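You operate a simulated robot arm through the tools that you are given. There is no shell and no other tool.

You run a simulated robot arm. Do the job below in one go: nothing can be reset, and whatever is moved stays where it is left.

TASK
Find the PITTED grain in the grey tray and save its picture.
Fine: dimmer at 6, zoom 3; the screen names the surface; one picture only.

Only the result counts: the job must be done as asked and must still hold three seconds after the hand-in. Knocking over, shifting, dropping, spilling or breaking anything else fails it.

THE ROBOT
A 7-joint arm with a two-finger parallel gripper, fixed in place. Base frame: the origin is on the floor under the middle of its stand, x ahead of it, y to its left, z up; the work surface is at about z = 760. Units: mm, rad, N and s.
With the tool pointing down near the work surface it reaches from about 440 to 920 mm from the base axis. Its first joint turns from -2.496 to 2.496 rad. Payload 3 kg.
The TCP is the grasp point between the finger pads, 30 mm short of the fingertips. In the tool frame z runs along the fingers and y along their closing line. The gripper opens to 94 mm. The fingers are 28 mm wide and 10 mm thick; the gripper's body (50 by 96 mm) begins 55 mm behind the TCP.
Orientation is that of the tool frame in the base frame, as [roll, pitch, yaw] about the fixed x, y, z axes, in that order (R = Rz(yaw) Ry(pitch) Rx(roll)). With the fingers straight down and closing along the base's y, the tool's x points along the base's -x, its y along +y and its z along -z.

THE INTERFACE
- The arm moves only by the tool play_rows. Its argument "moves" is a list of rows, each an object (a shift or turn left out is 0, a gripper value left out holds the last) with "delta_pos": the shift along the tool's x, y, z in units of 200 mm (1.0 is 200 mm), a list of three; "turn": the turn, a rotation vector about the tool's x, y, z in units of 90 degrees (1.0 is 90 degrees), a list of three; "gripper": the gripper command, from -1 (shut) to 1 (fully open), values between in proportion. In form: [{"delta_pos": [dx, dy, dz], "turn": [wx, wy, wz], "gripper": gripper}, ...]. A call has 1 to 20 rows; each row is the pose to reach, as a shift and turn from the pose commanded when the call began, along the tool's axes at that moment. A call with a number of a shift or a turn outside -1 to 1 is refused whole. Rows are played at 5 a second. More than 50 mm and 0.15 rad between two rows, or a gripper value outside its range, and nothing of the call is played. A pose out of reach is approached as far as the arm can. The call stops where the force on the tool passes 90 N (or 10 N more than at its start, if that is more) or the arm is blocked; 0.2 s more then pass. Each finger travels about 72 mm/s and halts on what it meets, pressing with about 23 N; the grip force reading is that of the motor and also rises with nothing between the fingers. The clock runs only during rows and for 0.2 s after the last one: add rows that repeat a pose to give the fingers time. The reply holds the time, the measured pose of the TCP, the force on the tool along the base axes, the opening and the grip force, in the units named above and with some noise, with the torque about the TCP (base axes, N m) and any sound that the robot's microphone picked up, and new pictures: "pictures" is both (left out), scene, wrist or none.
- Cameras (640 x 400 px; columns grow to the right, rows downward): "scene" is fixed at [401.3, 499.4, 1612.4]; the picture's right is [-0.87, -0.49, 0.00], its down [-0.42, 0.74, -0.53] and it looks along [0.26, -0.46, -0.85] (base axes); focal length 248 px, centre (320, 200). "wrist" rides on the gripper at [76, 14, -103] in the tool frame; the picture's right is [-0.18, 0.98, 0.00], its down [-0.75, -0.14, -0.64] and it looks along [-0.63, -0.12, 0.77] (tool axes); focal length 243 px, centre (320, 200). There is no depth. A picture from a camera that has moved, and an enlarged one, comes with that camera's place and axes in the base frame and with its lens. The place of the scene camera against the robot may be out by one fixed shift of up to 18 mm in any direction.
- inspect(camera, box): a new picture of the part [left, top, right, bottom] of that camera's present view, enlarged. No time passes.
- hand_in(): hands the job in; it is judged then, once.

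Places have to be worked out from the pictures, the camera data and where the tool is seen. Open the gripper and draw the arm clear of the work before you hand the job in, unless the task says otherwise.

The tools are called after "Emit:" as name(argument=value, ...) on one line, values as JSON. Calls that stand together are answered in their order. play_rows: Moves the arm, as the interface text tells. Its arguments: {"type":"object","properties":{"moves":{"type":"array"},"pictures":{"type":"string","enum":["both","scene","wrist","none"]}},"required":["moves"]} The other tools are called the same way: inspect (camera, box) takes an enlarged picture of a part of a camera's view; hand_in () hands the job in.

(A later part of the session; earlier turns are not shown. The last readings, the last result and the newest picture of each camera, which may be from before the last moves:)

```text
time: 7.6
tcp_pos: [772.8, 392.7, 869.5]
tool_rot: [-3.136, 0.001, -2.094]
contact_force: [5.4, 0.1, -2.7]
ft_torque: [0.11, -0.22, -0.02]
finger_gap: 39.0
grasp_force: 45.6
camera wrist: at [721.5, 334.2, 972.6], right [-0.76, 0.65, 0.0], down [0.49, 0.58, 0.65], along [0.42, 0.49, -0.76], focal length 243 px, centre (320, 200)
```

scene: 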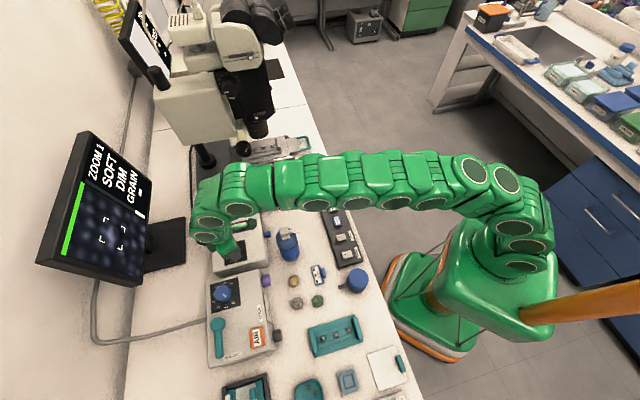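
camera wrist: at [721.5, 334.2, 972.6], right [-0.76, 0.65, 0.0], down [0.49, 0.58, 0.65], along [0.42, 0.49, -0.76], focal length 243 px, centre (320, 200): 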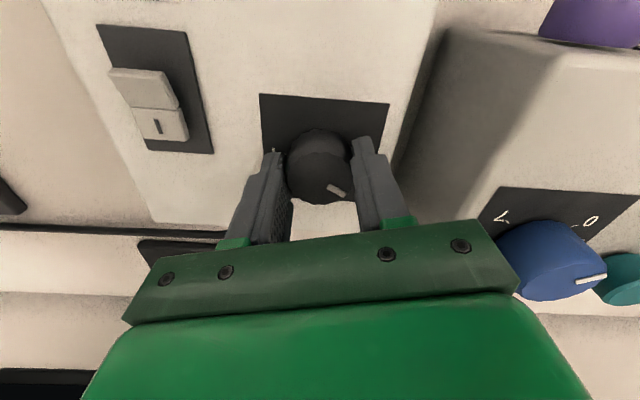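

The gripper holds the knob (gap 39 mm). I turn it +60° (clockwise from above) and check how the mark follows.

Emit:
play_rows(moves=[{"turn": [0, 0, 0.067]}, {"turn": [0, 0, 0.133]}, {"turn": [0, 0, 0.2]}, {"turn": [0, 0, 0.267]}, {"turn": [0, 0, 0.333]}, {"turn": [0, 0, 0.4]}, {"turn": [0, 0, 0.467]}, {"turn": [0, 0, 0.533]}, {"turn": [0, 0, 0.6]}, {"turn": [0, 0, 0.667]}, {"turn": [0, 0, 0.667]}], pictures="both")

Emit:
inspect(camera="wrist", box=[220, 50, 440, 240])

Emit:
inspect(camera="scene", box=[30, 120, 190, 290])

```text
time: 10.0
tcp_pos: [770.8, 394.2, 870.9]
tool_rot: [3.139, 0.005, -3.141]
contact_force: [-8.9, 10.5, -3.5]
ft_torque: [0.21, -0.23, 0.01]
finger_gap: 39.0
grasp_force: 45.1
camera wrist: at [695.5, 408.0, 972.8], right [0.18, 0.98, 0.0], down [0.75, -0.14, 0.65], along [0.63, -0.12, -0.76], focal length 243 px, centre (320, 200)
```

scene: 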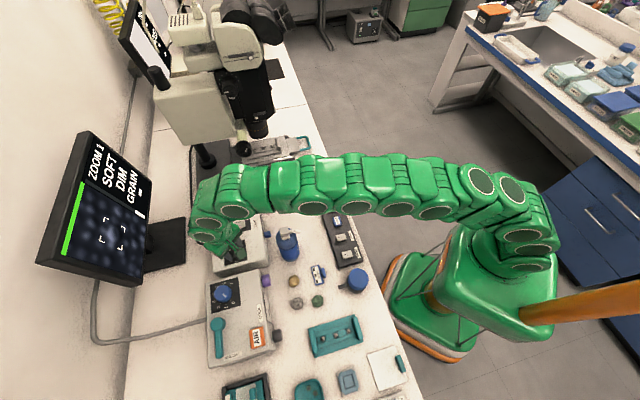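
wrist: 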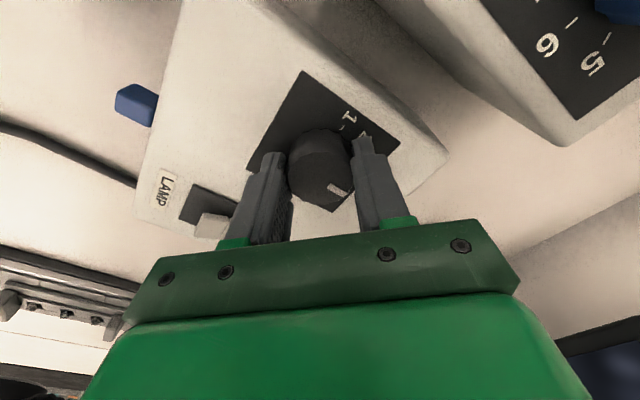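

```text
2.11 times, centred on (330, 145) of wrist
camera zoom: at [695.5, 408.0, 972.8], right [0.18, 0.98, 0.0], down [0.75, -0.14, 0.65], along [0.63, -0.12, -0.76], focal length 511 px, centre (299, 316)
```

zoom: 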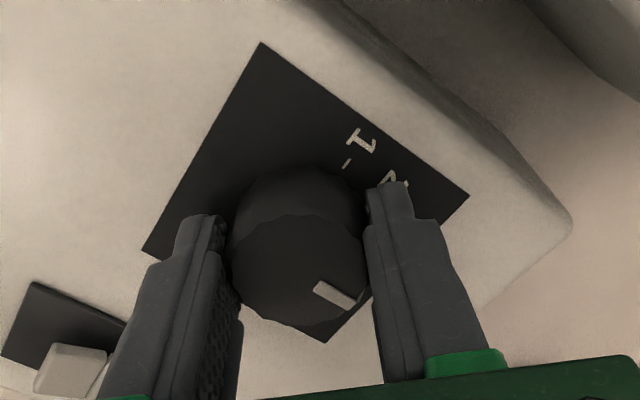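

```text
2.35 times, centred on (110, 205) of scene
camera zoom: at [401.3, 499.4, 1612.4], right [-0.87, -0.49, 0.0], down [-0.42, 0.74, -0.53], along [0.26, -0.46, -0.85], focal length 582 px, centre (814, 188)
```

zoom: 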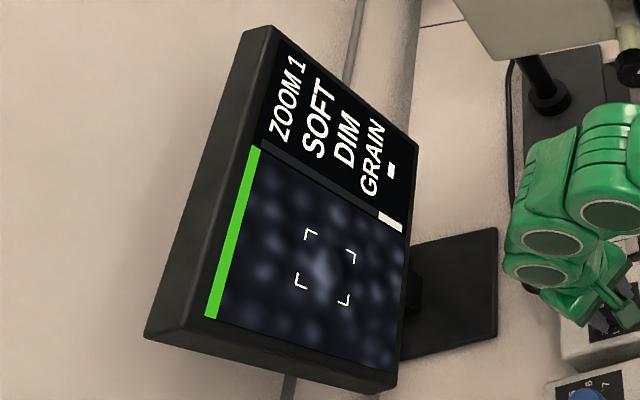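

The mark follows the gripper (now at 4). I continue another +60° to 6.

Emit:
play_rows(moves=[{"turn": [0, 0, 0.067]}, {"turn": [0, 0, 0.133]}, {"turn": [0, 0, 0.2]}, {"turn": [0, 0, 0.267]}, {"turn": [0, 0, 0.333]}, {"turn": [0, 0, 0.4]}, {"turn": [0, 0, 0.467]}, {"turn": [0, 0, 0.533]}, {"turn": [0, 0, 0.6]}, {"turn": [0, 0, 0.667]}, {"turn": [0, 0, 0.667]}], pictures="both")

Emit:
inspect(camera="wrist", box=[220, 50, 440, 240])

Emit:
inspect(camera="scene", box=[30, 120, 190, 290])

```text
time: 12.4
tcp_pos: [772.6, 395.1, 868.7]
tool_rot: [3.135, 0.003, 2.096]
contact_force: [22.2, 45.9, -7.7]
ft_torque: [0.95, -0.65, 0.04]
finger_gap: 38.9
grasp_force: 45.1
camera wrist: at [746.2, 467.1, 973.3], right [0.94, 0.33, 0.01], down [0.25, -0.72, 0.64], along [0.22, -0.6, -0.77], focal length 243 px, centre (320, 200)
```

scene: 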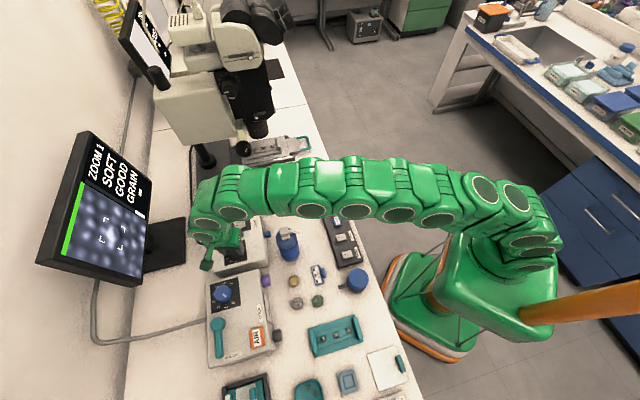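
wrist: 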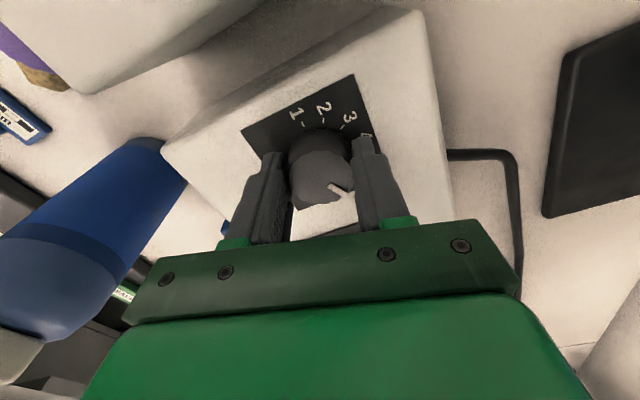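

```text
2.11 times, centred on (330, 145) of wrist
camera zoom: at [746.2, 467.1, 973.3], right [0.94, 0.33, 0.01], down [0.25, -0.72, 0.64], along [0.22, -0.6, -0.77], focal length 511 px, centre (299, 316)
```

zoom: 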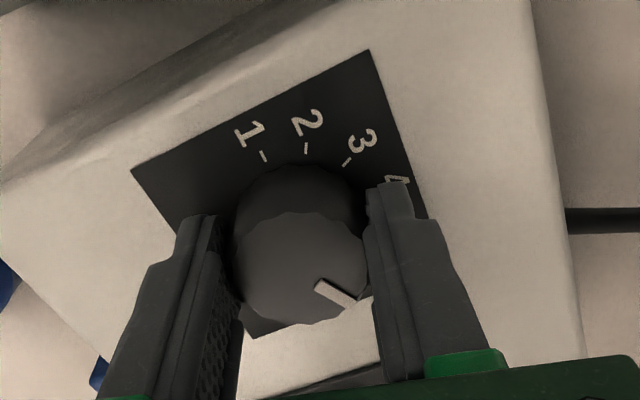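

```text
2.35 times, centred on (110, 205) of scene
camera zoom: at [401.3, 499.4, 1612.4], right [-0.87, -0.49, 0.0], down [-0.42, 0.74, -0.53], along [0.26, -0.46, -0.85], focal length 582 px, centre (814, 188)
```

zoom: 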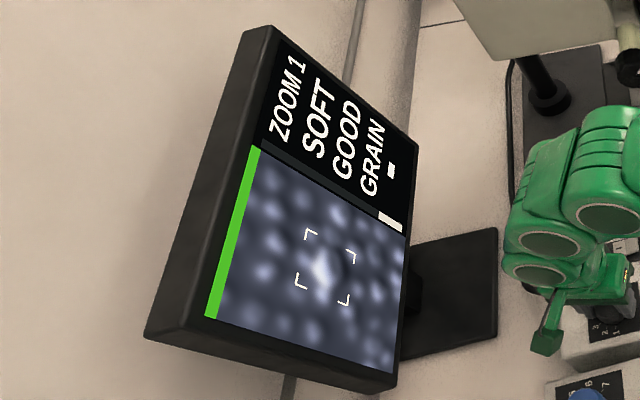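

The screen now says GOOD for light, and the knob has turned the full 120°. I open the gripper and lift straight up to check the dial.

Emit:
play_rows(moves=[{"gripper": -0.1}, {"gripper": 0.3}, {"gripper": 0.7}, {"gripper": 0.7}, {"delta_pos": [0, 0, -0.15], "gripper": 0.7}, {"delta_pos": [0, 0, -0.35], "gripper": 0.7}, {"delta_pos": [0, 0, -0.55], "gripper": 0.7}, {"delta_pos": [0, 0, -0.55], "gripper": 0.7}], pictures="both")

Emit:
inspect(camera="wrist", box=[260, 40, 380, 150])

Emit:
inspect(camera="scene", box=[215, 230, 260, 270])

```text
time: 14.2
tcp_pos: [774.0, 393.7, 980.5]
tool_rot: [3.135, 0.0, 2.095]
contact_force: [0.6, -0.3, 0.2]
ft_torque: [-0.01, 0.01, -0.01]
finger_gap: 79.8
grasp_force: 0.1
camera wrist: at [747.1, 466.8, 1083.5], right [0.94, 0.33, 0.0], down [0.25, -0.72, 0.64], along [0.22, -0.6, -0.77], focal length 243 px, centre (320, 200)
```

scene: 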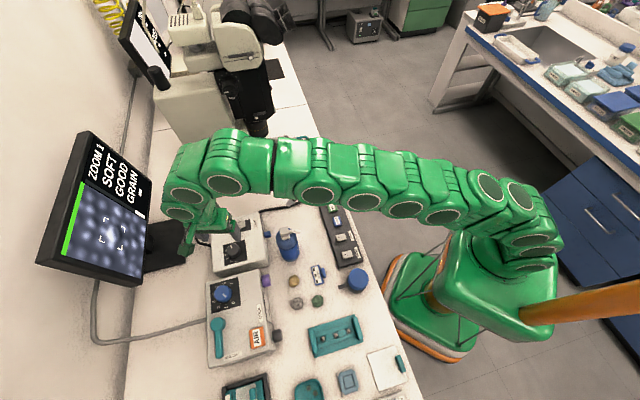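
wrist: 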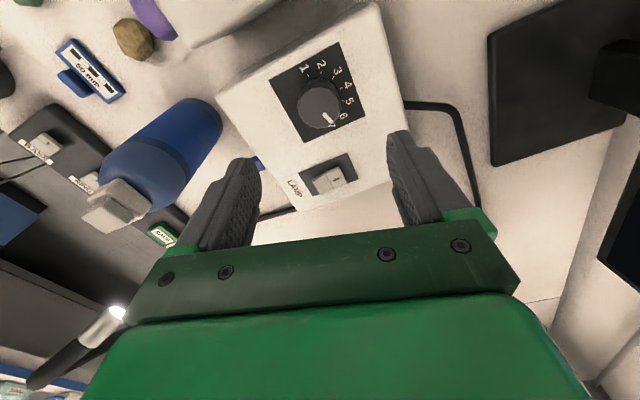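

```text
3.64 times, centred on (320, 95) of wrist
camera zoom: at [747.1, 466.8, 1083.5], right [0.94, 0.33, 0.0], down [0.25, -0.72, 0.64], along [0.22, -0.6, -0.77], focal length 882 px, centre (320, 582)
```

zoom: 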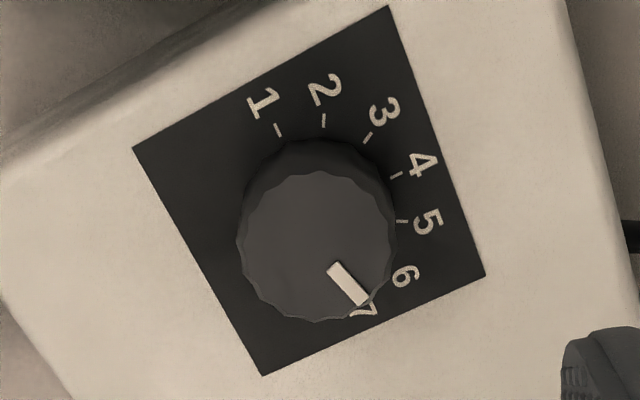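

```text
10.00 times, centred on (238, 250) of scene
camera zoom: at [401.3, 499.4, 1612.4], right [-0.87, -0.49, 0.0], down [-0.42, 0.74, -0.53], along [0.26, -0.46, -0.85], focal length 2475 px, centre (1145, -300)
```

zoom: 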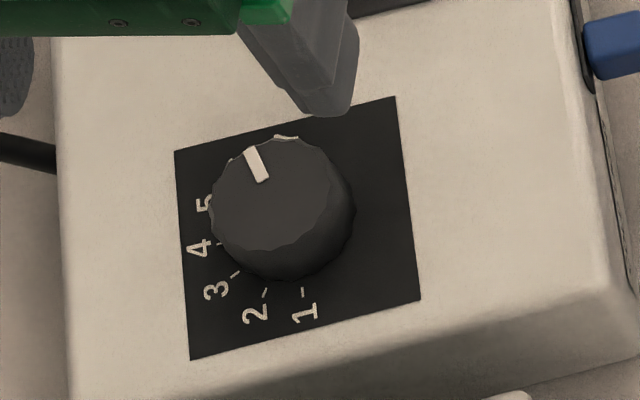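

The light reads GOOD, but the mark ended at about 6.5 (it crept ~15° on release). I go back down on the knob, grip again and turn back about 15°.

Emit:
play_rows(moves=[{"delta_pos": [0, -0.003, 0.2], "gripper": 0.7}, {"delta_pos": [0, -0.003, 0.4], "gripper": 0.7}, {"delta_pos": [0, -0.003, 0.545], "gripper": 0.7}, {"delta_pos": [0, -0.003, 0.545], "gripper": 0.4}, {"delta_pos": [0, -0.003, 0.545], "gripper": 0.1}, {"delta_pos": [0, -0.003, 0.545], "gripper": -0.15}, {"delta_pos": [0, -0.003, 0.545], "gripper": -0.3}, {"delta_pos": [0, -0.003, 0.545], "gripper": -0.3}], pictures="wrist")

Emit:
inspect(camera="wrist", box=[260, 80, 380, 240])

```text
time: 16.0
tcp_pos: [771.5, 393.1, 871.1]
tool_rot: [3.137, 0.002, 2.095]
contact_force: [12.7, 6.5, -3.5]
ft_torque: [0.11, -0.35, 0.01]
finger_gap: 41.3
grasp_force: 7.1
camera wrist: at [745.6, 467.0, 973.6], right [0.94, 0.33, 0.01], down [0.25, -0.72, 0.64], along [0.22, -0.6, -0.77], focal length 243 px, centre (320, 200)
```

wrist: 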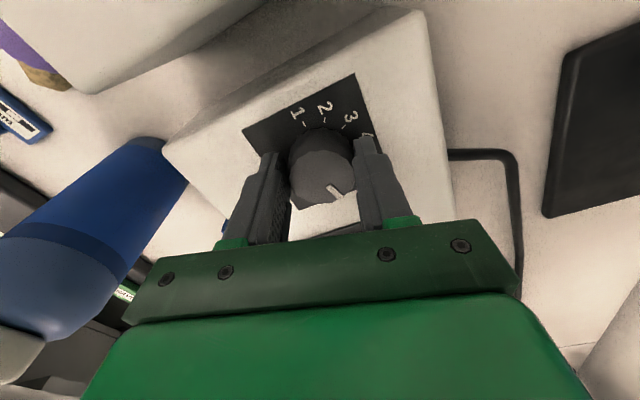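

```text
2.50 times, centred on (320, 160) of wrist
camera zoom: at [745.6, 467.0, 973.6], right [0.94, 0.33, 0.01], down [0.25, -0.72, 0.64], along [0.22, -0.6, -0.77], focal length 606 px, centre (320, 300)
```

zoom: 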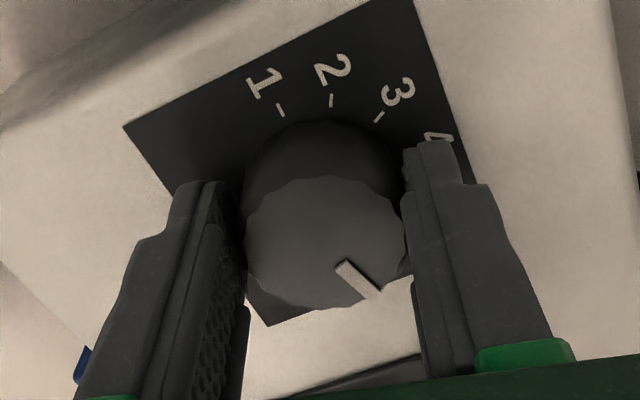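

Gentle grip, mark at about 6.45. I firm the grip slightly and turn −14°, then check before release.

Emit:
play_rows(moves=[{"gripper": -0.5}, {"gripper": -0.5}, {"turn": [0, 0, -0.04], "gripper": -0.5}, {"turn": [0, 0, -0.08], "gripper": -0.5}, {"turn": [0, 0, -0.12], "gripper": -0.5}, {"turn": [0, 0, -0.155], "gripper": -0.5}, {"turn": [0, 0, -0.155], "gripper": -0.5}], pictures="wrist")

Emit:
inspect(camera="wrist", box=[260, 80, 380, 240])

```text
time: 17.6
tcp_pos: [772.0, 393.8, 871.2]
tool_rot: [3.135, 0.004, 2.339]
contact_force: [56.3, 32.7, -24.2]
ft_torque: [0.64, -1.55, 0.04]
finger_gap: 39.3
grasp_force: 45.2
camera wrist: at [728.9, 458.8, 973.9], right [0.83, 0.55, 0.01], down [0.42, -0.64, 0.64], along [0.36, -0.53, -0.77], focal length 243 px, centre (320, 200)
```

wrist: 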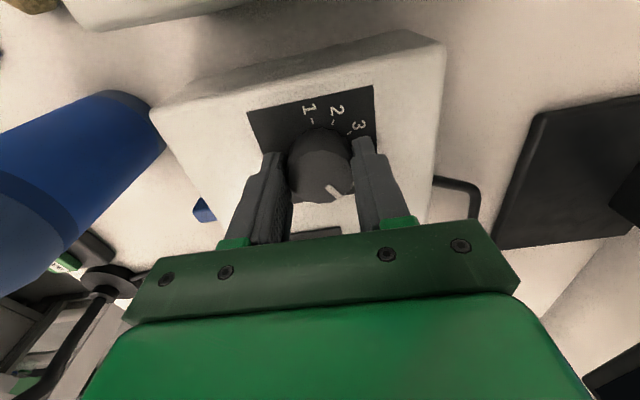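

```text
2.50 times, centred on (320, 160) of wrist
camera zoom: at [728.9, 458.8, 973.9], right [0.83, 0.55, 0.01], down [0.42, -0.64, 0.64], along [0.36, -0.53, -0.77], focal length 606 px, centre (320, 300)
```

zoom: 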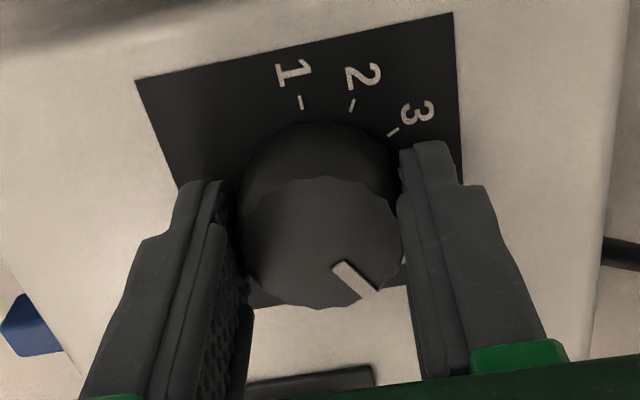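

The tool feels ~60 N along its closing axis, so the grip centre is off the knob axis. I shift the TCP +1.5 mm along tool y to relieve it before opening.

Emit:
play_rows(moves=[{"delta_pos": [0, 0.004, 0], "gripper": -0.5}, {"delta_pos": [0, 0.0075, 0], "gripper": -0.5}, {"delta_pos": [0, 0.0075, 0], "gripper": -0.5}], pictures="none")

```text
time: 18.4
tcp_pos: [772.6, 394.0, 870.5]
tool_rot: [3.14, 0.002, 2.337]
contact_force: [31.1, 21.6, -4.6]
ft_torque: [0.37, -1.0, 0.03]
finger_gap: 39.2
grasp_force: 45.0
```

Force dropped by about half; 2 mm more along tool y should null it.

Emit:
play_rows(moves=[{"delta_pos": [0, 0.005, 0], "gripper": -0.5}, {"delta_pos": [0, 0.0105, 0], "gripper": -0.5}, {"delta_pos": [0, 0.0105, 0], "gripper": -0.5}], pictures="wrist")

Emit:
inspect(camera="wrist", box=[260, 80, 380, 240])

```text
time: 19.2
tcp_pos: [771.8, 394.6, 871.4]
tool_rot: [-3.141, 0.002, 2.34]
contact_force: [-34.2, -12.9, 15.0]
ft_torque: [-0.66, 1.55, -0.02]
finger_gap: 39.3
grasp_force: 44.7
camera wrist: at [729.9, 459.4, 974.2], right [0.84, 0.55, 0.0], down [0.42, -0.64, 0.64], along [0.35, -0.54, -0.77], focal length 243 px, centre (320, 200)
```

wrist: 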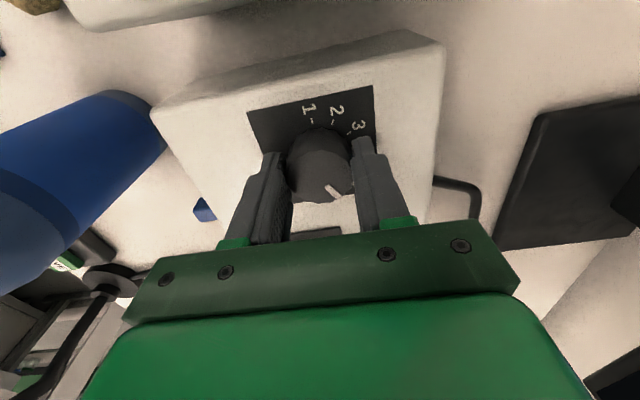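

```text
2.50 times, centred on (320, 160) of wrist
camera zoom: at [729.9, 459.4, 974.2], right [0.84, 0.55, 0.0], down [0.42, -0.64, 0.64], along [0.35, -0.54, -0.77], focal length 606 px, centre (320, 300)
```

zoom: 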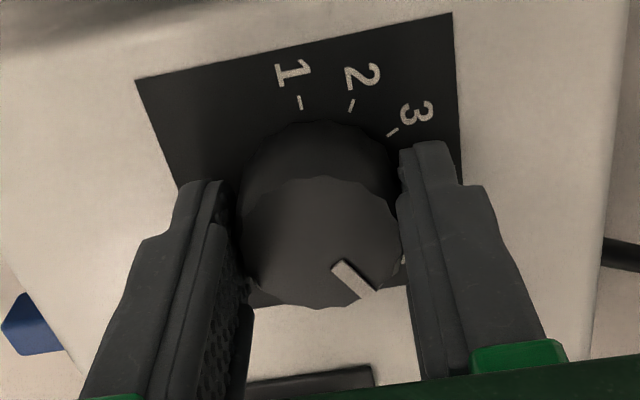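

Overshot slightly; I back off 1 mm, then open gently and lift.

Emit:
play_rows(moves=[{"delta_pos": [0, -0.003, 0], "gripper": -0.5}, {"delta_pos": [0, -0.0048, 0], "gripper": -0.5}, {"delta_pos": [0, -0.0048, 0], "gripper": -0.5}], pictures="none")

```text
time: 20.0
tcp_pos: [773.1, 394.3, 872.0]
tool_rot: [3.139, 0.001, 2.338]
contact_force: [-51.9, -15.3, 13.5]
ft_torque: [-0.16, 2.17, -0.07]
finger_gap: 39.3
grasp_force: 45.1
```

The force isn't tracking simply; I hold still for a second to see whether it settles.

Emit:
play_rows(moves=[{"gripper": -0.5}, {"gripper": -0.5}, {"gripper": -0.5}, {"gripper": -0.5}, {"gripper": -0.5}], pictures="none")

```text
time: 21.2
tcp_pos: [774.0, 392.7, 872.1]
tool_rot: [3.137, 0.003, 2.337]
contact_force: [-47.9, -24.7, 3.4]
ft_torque: [-0.87, 1.27, 0.0]
finger_gap: 39.2
grasp_force: 45.4
```

The load is just the two fingers sharing unevenly. I open gently and lift to check the dial.

Emit:
play_rows(moves=[{"gripper": -0.25}, {"gripper": -0.15}, {"gripper": -0.05}, {"gripper": 0.2}, {"gripper": 0.5}, {"gripper": 0.6}, {"delta_pos": [0, 0, -0.2], "gripper": 0.6}, {"delta_pos": [0, 0, -0.4], "gripper": 0.6}, {"delta_pos": [0, 0, -0.55], "gripper": 0.6}, {"delta_pos": [0, 0, -0.55], "gripper": 0.6}], pictures="wrist")

Emit:
inspect(camera="wrist", box=[260, 40, 380, 150])

Emit:
inspect(camera="scene", box=[215, 230, 260, 270])

```text
time: 23.4
tcp_pos: [771.1, 395.4, 979.1]
tool_rot: [3.138, 0.003, 2.335]
contact_force: [0.4, 0.1, 0.1]
ft_torque: [0.01, -0.01, 0.02]
finger_gap: 75.3
grasp_force: 0.2
camera wrist: at [729.6, 460.2, 1083.3], right [0.84, 0.55, 0.0], down [0.42, -0.64, 0.64], along [0.36, -0.54, -0.77], focal length 243 px, centre (320, 200)
```

wrist: 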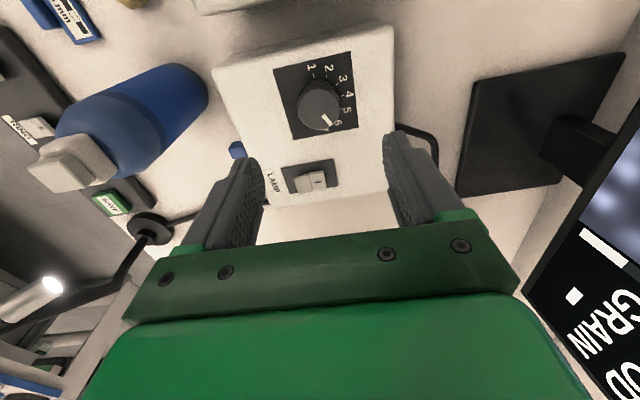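

```text
3.64 times, centred on (320, 95) of wrist
camera zoom: at [729.6, 460.2, 1083.3], right [0.84, 0.55, 0.0], down [0.42, -0.64, 0.64], along [0.36, -0.54, -0.77], focal length 882 px, centre (320, 582)
```

zoom: 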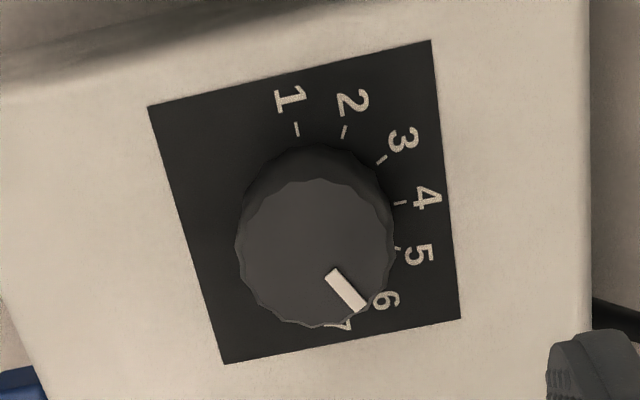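

```text
10.00 times, centred on (238, 250) of scene
camera zoom: at [401.3, 499.4, 1612.4], right [-0.87, -0.49, 0.0], down [-0.42, 0.74, -0.53], along [0.26, -0.46, -0.85], focal length 2475 px, centre (1145, -300)
```

zoom: 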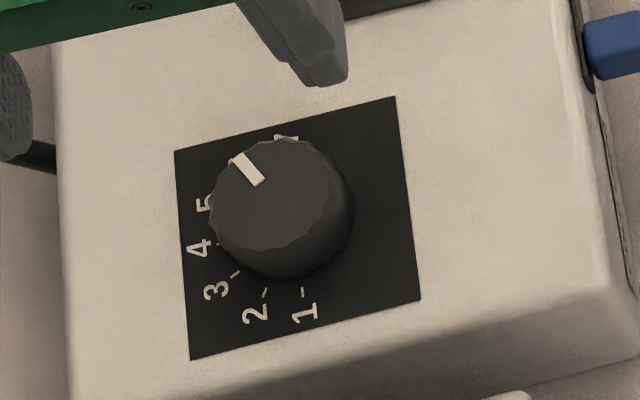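

Dimmer reads 6.04 from both cameras – done. Next the zoom knob on the scope: I rise and tilt the hand so the wrist camera looks along the bench at the scope's side with its knobs.

Emit:
play_rows(moves=[{"delta_pos": [0, 0, -0.2], "turn": [0, -0.03, 0]}, {"delta_pos": [0, -0.05, -0.4], "turn": [0, -0.08, 0]}, {"delta_pos": [-0.05, -0.15, -0.6], "turn": [0, -0.14, 0]}, {"delta_pos": [-0.1, -0.27, -0.75], "turn": [0, -0.2, 0]}, {"delta_pos": [-0.16, -0.4, -0.855], "turn": [0, -0.26, 0]}, {"delta_pos": [-0.23, -0.53, -0.855], "turn": [0, -0.32, 0]}, {"delta_pos": [-0.3, -0.63, -0.855], "turn": [0, -0.38, 0]}, {"delta_pos": [-0.347, -0.686, -0.855], "turn": [0, -0.444, 0]}, {"delta_pos": [-0.347, -0.686, -0.855], "turn": [0, -0.444, 0]}], pictures="both")

```text
time: 25.4
tcp_pos: [721.4, 248.2, 1150.8]
tool_rot: [3.135, 0.701, 2.334]
contact_force: [-0.7, 0.5, 0.5]
ft_torque: [0.03, 0.04, 0.02]
finger_gap: 75.4
grasp_force: 0.1
camera wrist: at [645.4, 347.8, 1180.8], right [0.81, 0.58, 0.12], down [0.01, -0.22, 0.98], along [0.59, -0.79, -0.18], focal length 243 px, centre (320, 200)
```

scene: 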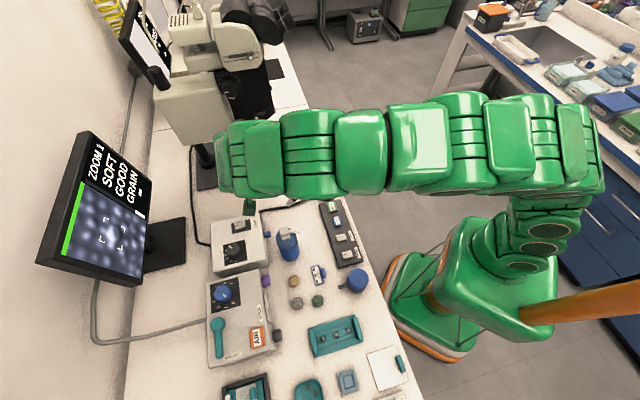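
wrist: 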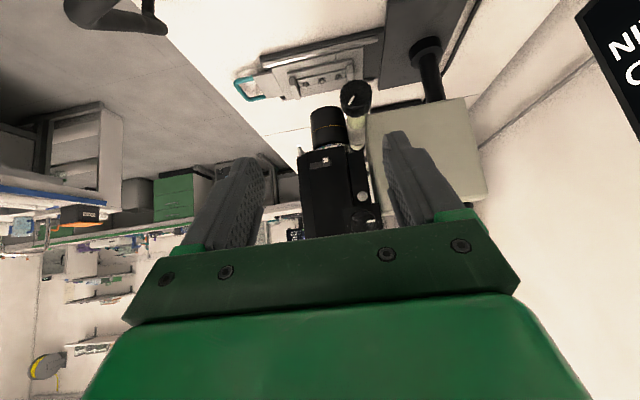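

The scope is in view (upside down). I zoom in on its knobs.

Emit:
inspect(camera="wrist", box=[280, 60, 440, 240])

Emit:
inspect(camera="wrist", box=[225, 30, 405, 140])

Emit:
inspect(camera="scene", box=[150, 60, 300, 170])

```text
2.22 times, centred on (360, 150) of wrist
camera zoom: at [645.4, 347.8, 1180.8], right [0.81, 0.58, 0.12], down [0.01, -0.22, 0.98], along [0.59, -0.79, -0.18], focal length 539 px, centre (231, 311)
```

zoom: 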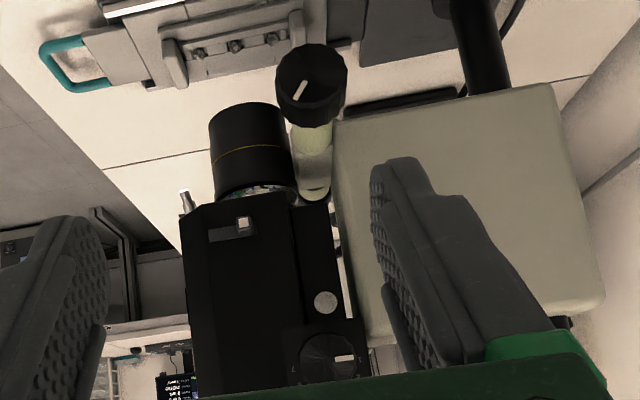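

```text
3.56 times, centred on (315, 85) of wrist
camera zoom: at [645.4, 347.8, 1180.8], right [0.81, 0.58, 0.12], down [0.01, -0.22, 0.98], along [0.59, -0.79, -0.18], focal length 863 px, centre (338, 609)
```

zoom: 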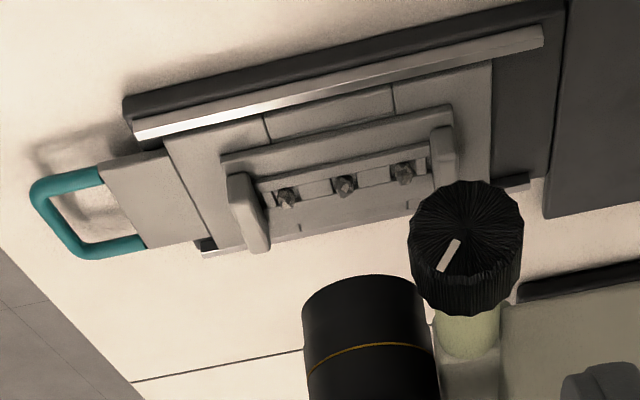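

```text
3.64 times, centred on (225, 115) of scene
camera zoom: at [401.3, 499.4, 1612.4], right [-0.87, -0.49, 0.0], down [-0.42, 0.74, -0.53], along [0.26, -0.46, -0.85], focal length 900 px, centre (666, 509)
```

zoom: 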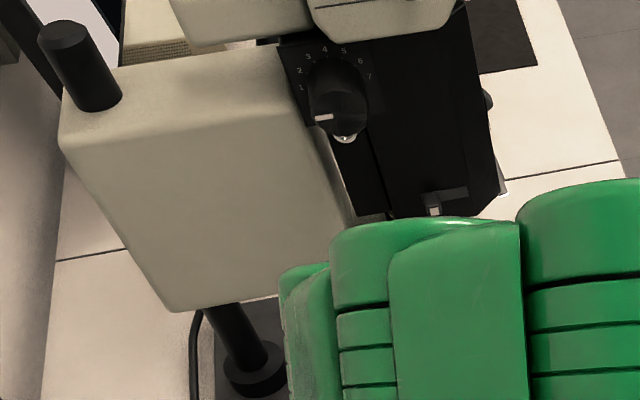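

Zoom knob face ≈ (962, 54, 1149), focus knob face ≈ (932, 101, 943), axes both along the bench (e1 ≈ (0.707, −0.707, 0)). I raise and advance a bit for a clearer view of the zoom knob's surroundings.

Emit:
play_rows(moves=[{"delta_pos": [-0.14, 0.04, -0.012]}, {"delta_pos": [-0.28, 0.08, -0.025]}, {"delta_pos": [-0.42, 0.12, -0.037]}, {"delta_pos": [-0.561, 0.159, -0.049]}, {"delta_pos": [-0.561, 0.159, -0.049]}], pictures="both")

Emit:
inspect(camera="wrist", box=[290, 80, 450, 240])

```text
time: 26.6
tcp_pos: [798.1, 214.4, 1231.3]
tool_rot: [3.136, 0.699, 2.334]
contact_force: [-0.2, 0.0, 0.3]
ft_torque: [0.01, -0.01, 0.04]
finger_gap: 75.5
grasp_force: 0.1
camera wrist: at [722.9, 313.7, 1261.5], right [0.81, 0.58, 0.12], down [0.01, -0.22, 0.98], along [0.59, -0.79, -0.18], focal length 243 px, centre (320, 200)
```

scene: 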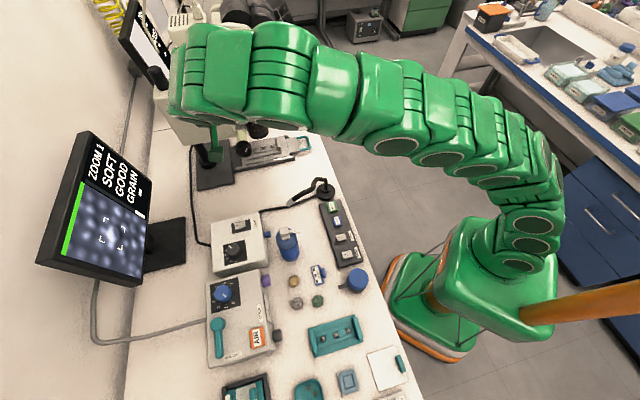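
wrist: 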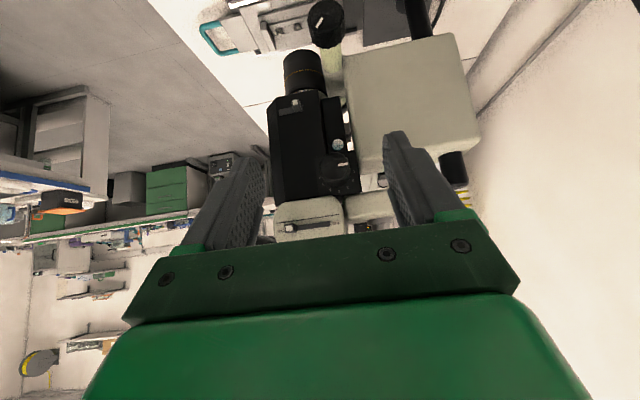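

```text
2.50 times, centred on (370, 160) of wrist
camera zoom: at [722.9, 313.7, 1261.5], right [0.81, 0.58, 0.12], down [0.01, -0.22, 0.98], along [0.59, -0.79, -0.18], focal length 606 px, centre (195, 300)
```

zoom: 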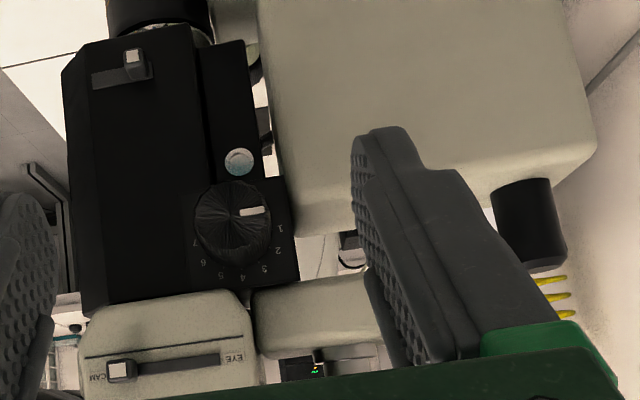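

The knob's face is at about (951, 58, 1155), with its plate ~47 mm behind it and nothing in front of it. I go to a pre-approach pose with the tool horizontal along e1, rolled −30° so the 60° turn (1→3) is split around level.

Emit:
play_rows(moves=[{"delta_pos": [-0.018, 0, 0.071], "turn": [0.016, -0.06, -0.035]}, {"delta_pos": [-0.037, -0.001, 0.142], "turn": [0.032, -0.12, -0.069]}, {"delta_pos": [-0.055, -0.002, 0.212], "turn": [0.048, -0.181, -0.104]}, {"delta_pos": [-0.073, -0.002, 0.283], "turn": [0.065, -0.241, -0.139]}, {"delta_pos": [-0.092, -0.003, 0.354], "turn": [0.081, -0.301, -0.173]}, {"delta_pos": [-0.11, -0.003, 0.425], "turn": [0.097, -0.362, -0.208]}, {"delta_pos": [-0.128, -0.004, 0.495], "turn": [0.113, -0.422, -0.242]}, {"delta_pos": [-0.147, -0.004, 0.566], "turn": [0.129, -0.482, -0.277]}, {"delta_pos": [-0.165, -0.005, 0.637], "turn": [0.1454, -0.5424, -0.3117]}, {"delta_pos": [-0.165, -0.005, 0.637], "turn": [0.1454, -0.5424, -0.3117]}], pictures="both")

```text
time: 28.8
tcp_pos: [873.3, 136.1, 1155.7]
tool_rot: [-1.565, 1.052, -2.37]
contact_force: [-0.1, -0.3, -1.3]
ft_torque: [0.06, -0.02, 0.01]
finger_gap: 75.1
grasp_force: 0.0
camera wrist: at [784.4, 191.6, 1083.1], right [0.68, 0.66, -0.33], down [-0.27, 0.64, 0.72], along [0.68, -0.4, 0.61], focal length 243 px, centre (320, 200)
```

scene: 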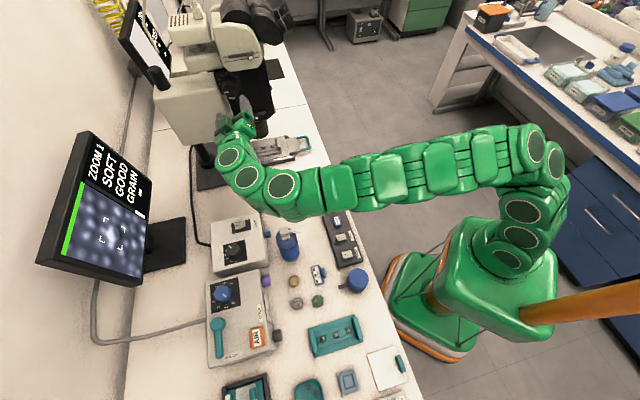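
wrist: 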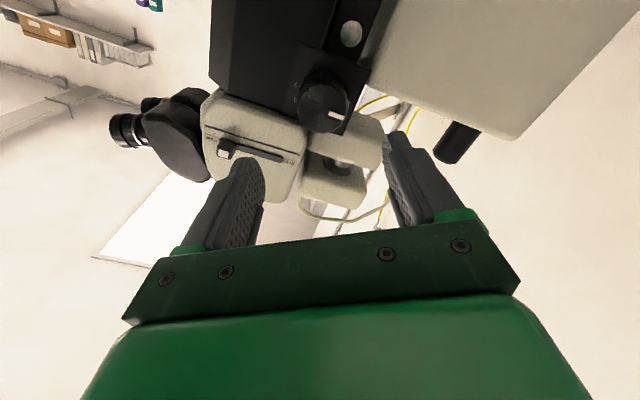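

Tool is level in front of the knob. I zoom in to measure the knob's offset in the tool frame.

Emit:
inspect(camera="wrist", box=[260, 50, 390, 160])

Emit:
inspect(camera="scene", box=[190, 60, 290, 140])

```text
3.64 times, centred on (325, 105) of wrist
camera zoom: at [784.4, 191.6, 1083.1], right [0.68, 0.66, -0.33], down [-0.27, 0.64, 0.72], along [0.68, -0.4, 0.61], focal length 882 px, centre (302, 546)
```

zoom: 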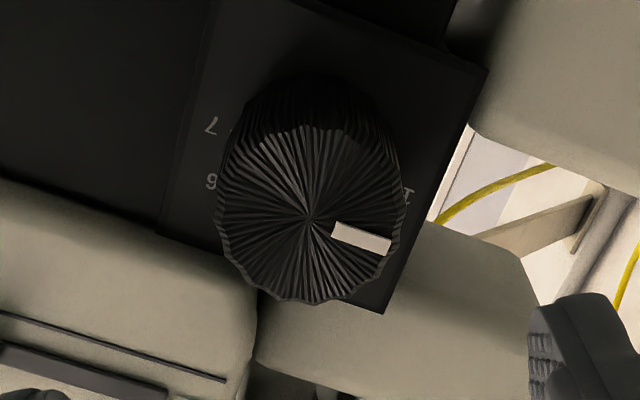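

```text
5.00 times, centred on (240, 100) of scene
camera zoom: at [401.3, 499.4, 1612.4], right [-0.87, -0.49, 0.0], down [-0.42, 0.74, -0.53], along [0.26, -0.46, -0.85], focal length 1238 px, centre (720, 700)
```

zoom: 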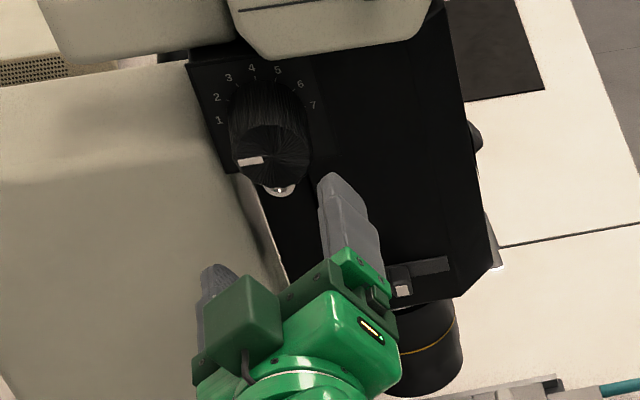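

Offset of the knob from the tool axis is only about (+1.5, +2) mm. I advance 80 mm with that correction and look again.

Emit:
play_rows(moves=[{"delta_pos": [0.008, 0.01, 0.1]}, {"delta_pos": [0.008, 0.01, 0.2]}, {"delta_pos": [0.008, 0.01, 0.3]}, {"delta_pos": [0.008, 0.01, 0.4]}, {"delta_pos": [0.008, 0.01, 0.4]}], pictures="wrist")

Emit:
inspect(camera="wrist", box=[220, 60, 420, 240])

Emit:
inspect(camera="scene", box=[190, 60, 290, 140])

```text
time: 30.0
tcp_pos: [929.6, 78.5, 1153.8]
tool_rot: [-1.567, 1.051, -2.372]
contact_force: [0.4, -0.6, 0.1]
ft_torque: [-0.01, -0.03, -0.03]
finger_gap: 75.2
grasp_force: 0.1
camera wrist: at [840.4, 134.8, 1080.6], right [0.68, 0.66, -0.33], down [-0.27, 0.64, 0.72], along [0.68, -0.41, 0.61], focal length 243 px, centre (320, 200)
```

wrist: 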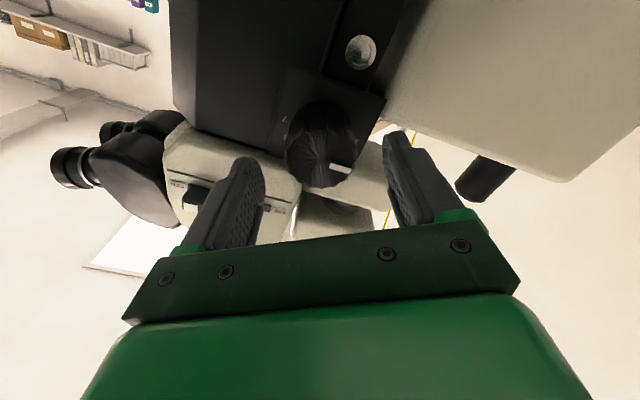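

```text
2.22 times, centred on (320, 150) of wrist
camera zoom: at [840.4, 134.8, 1080.6], right [0.68, 0.66, -0.33], down [-0.27, 0.64, 0.72], along [0.68, -0.41, 0.61], focal length 539 px, centre (320, 311)
```

zoom: 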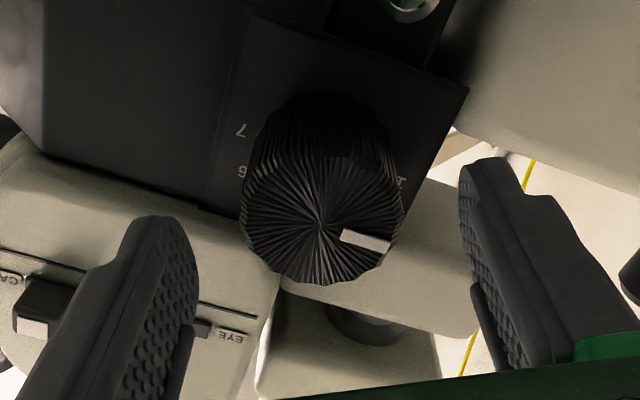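

```text
5.00 times, centred on (240, 100) of scene
camera zoom: at [401.3, 499.4, 1612.4], right [-0.87, -0.49, 0.0], down [-0.42, 0.74, -0.53], along [0.26, -0.46, -0.85], focal length 1238 px, centre (720, 700)
```

zoom: 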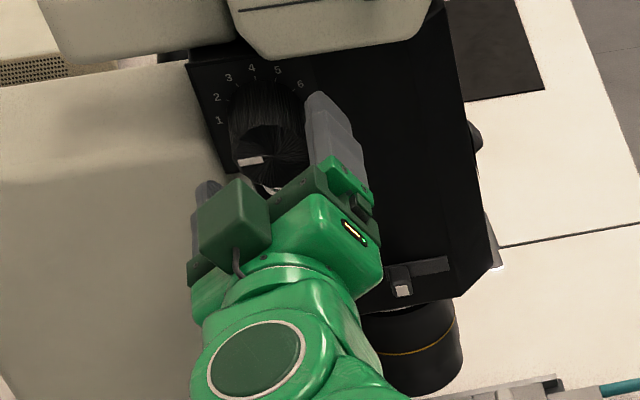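

Face is ~21 mm ahead of the TCP and 3.5 mm off in tool x. I correct that, advance 17 mm more, and close on the knob.

Emit:
play_rows(moves=[{"delta_pos": [0.015, 0.003, 0]}, {"delta_pos": [0.016, 0.003, 0.045]}, {"delta_pos": [0.016, 0.003, 0.085]}, {"delta_pos": [0.016, 0.003, 0.085]}, {"delta_pos": [0.016, 0.003, 0.085], "gripper": 0.3}, {"delta_pos": [0.016, 0.003, 0.085], "gripper": 0.1}, {"delta_pos": [0.016, 0.003, 0.085], "gripper": -0.1}, {"delta_pos": [0.016, 0.003, 0.085], "gripper": -0.3}, {"delta_pos": [0.016, 0.003, 0.085], "gripper": -0.5}, {"delta_pos": [0.016, 0.003, 0.085], "gripper": -0.5}], pictures="wrist")

Emit:
inspect(camera="wrist", box=[220, 60, 420, 240])

```text
time: 32.2
tcp_pos: [941.1, 66.1, 1150.2]
tool_rot: [-1.567, 1.053, -2.372]
contact_force: [-4.3, -2.3, 0.1]
ft_torque: [0.42, 0.37, 0.59]
finger_gap: 44.5
grasp_force: 44.3
camera wrist: at [851.2, 121.9, 1077.6], right [0.68, 0.66, -0.33], down [-0.27, 0.64, 0.72], along [0.68, -0.41, 0.61], focal length 243 px, centre (320, 200)
```

wrist: 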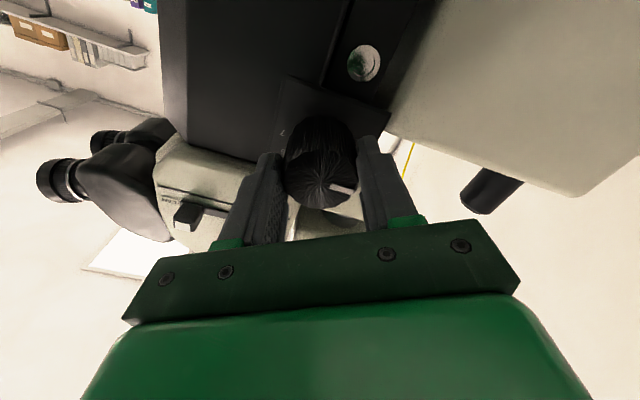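

```text
2.22 times, centred on (320, 150) of wrist
camera zoom: at [851.2, 121.9, 1077.6], right [0.68, 0.66, -0.33], down [-0.27, 0.64, 0.72], along [0.68, -0.41, 0.61], focal length 539 px, centre (320, 311)
```

zoom: 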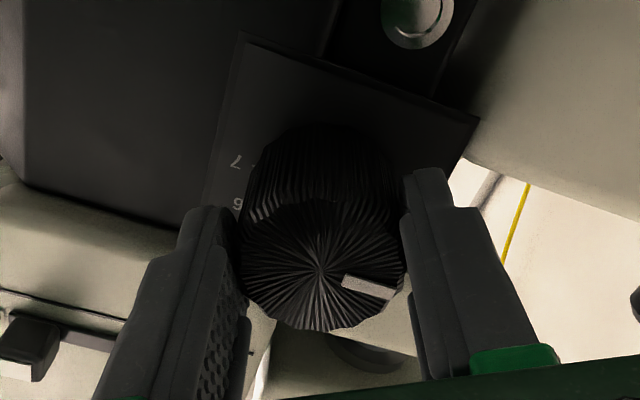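

Gripped with small side loads. I turn +60° about the tool axis (zoom 1→3) and read the screen.

Emit:
play_rows(moves=[{"turn": [0, 0, 0.067]}, {"turn": [0, 0, 0.133]}, {"turn": [0, 0, 0.2]}, {"turn": [0, 0, 0.267]}, {"turn": [0, 0, 0.333]}, {"turn": [0, 0, 0.4]}, {"turn": [0, 0, 0.467]}, {"turn": [0, 0, 0.533]}, {"turn": [0, 0, 0.6]}, {"turn": [0, 0, 0.667]}, {"turn": [0, 0, 0.667]}], pictures="both")

Emit:
inspect(camera="scene", box=[30, 120, 190, 290])

Emit:
inspect(camera="wrist", box=[220, 60, 420, 240])

Emit:
inspect(camera="scene", box=[210, 60, 274, 100])

```text
time: 34.6
tcp_pos: [940.6, 67.2, 1149.9]
tool_rot: [1.567, 1.043, 0.766]
contact_force: [52.5, 19.7, 1.4]
ft_torque: [-0.12, 0.03, 1.45]
finger_gap: 44.3
grasp_force: 45.7
camera wrist: at [906.4, 176.8, 1091.8], right [0.54, 0.53, 0.66], down [-0.81, 0.11, 0.58], along [0.23, -0.84, 0.49], focal length 243 px, centre (320, 200)
```

scene: 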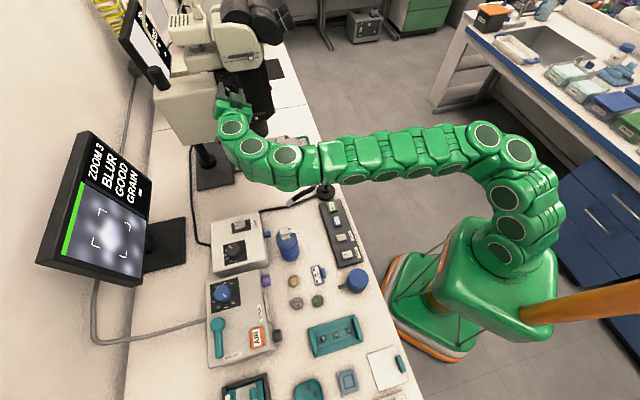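
wrist: 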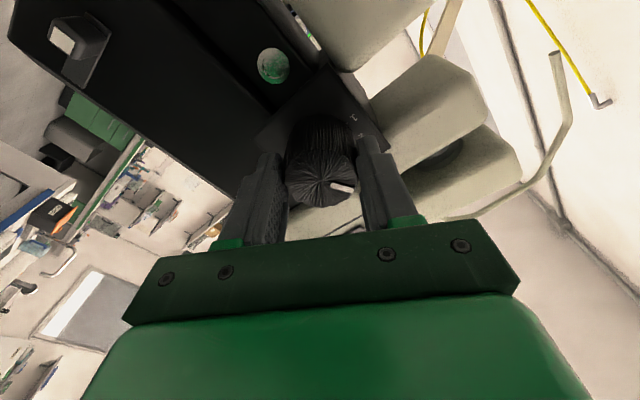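

```text
2.35 times, centred on (110, 205) of scene
camera zoom: at [401.3, 499.4, 1612.4], right [-0.87, -0.49, 0.0], down [-0.42, 0.74, -0.53], along [0.26, -0.46, -0.85], focal length 582 px, centre (814, 188)
```

zoom: 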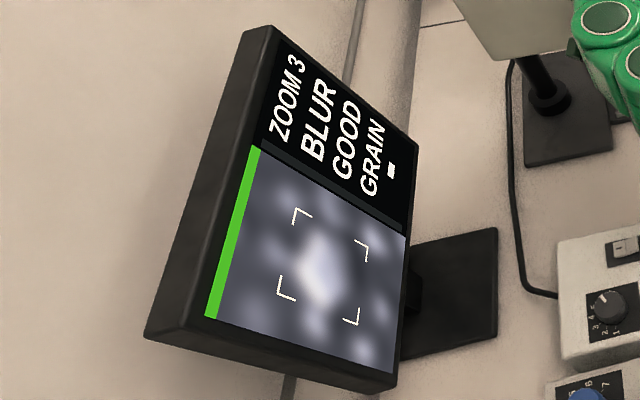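

```text
2.22 times, centred on (320, 150) of wrist
camera zoom: at [906.4, 176.8, 1091.8], right [0.54, 0.53, 0.66], down [-0.81, 0.11, 0.58], along [0.23, -0.84, 0.49], focal length 539 px, centre (320, 311)
```

zoom: 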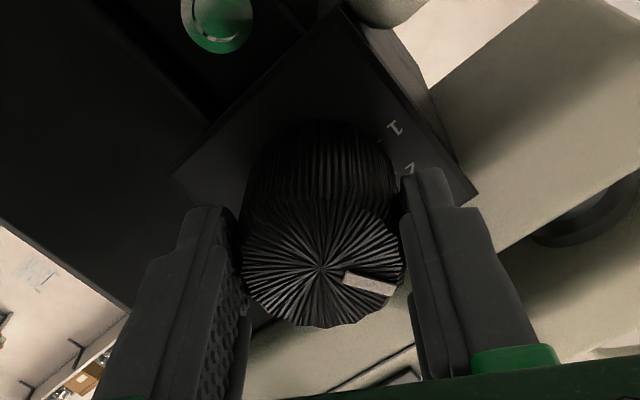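

```text
10.00 times, centred on (242, 80) of scene
camera zoom: at [401.3, 499.4, 1612.4], right [-0.87, -0.49, 0.0], down [-0.42, 0.74, -0.53], along [0.26, -0.46, -0.85], focal length 2475 px, centre (1100, 1400)
```

zoom: 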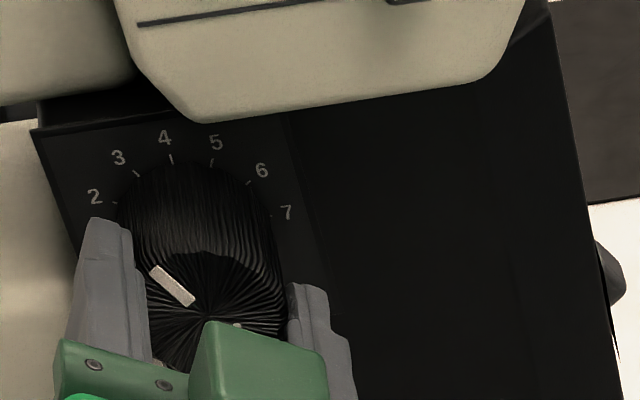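

Screen: ZOOM 3, BLUR, GOOD. Before releasing I relieve the side load by shifting the TCP slightly so the knob isn't dragged.

Emit:
play_rows(moves=[{"delta_pos": [0.002, 0.004, 0]}, {"delta_pos": [0.004, 0.008, 0]}, {"delta_pos": [0.004, 0.008, 0]}], pictures="none")

```text
time: 35.4
tcp_pos: [941.3, 68.3, 1149.6]
tool_rot: [1.566, 1.044, 0.761]
contact_force: [-1.6, 9.4, -2.0]
ft_torque: [-0.21, -0.23, 0.23]
finger_gap: 44.3
grasp_force: 45.1
```

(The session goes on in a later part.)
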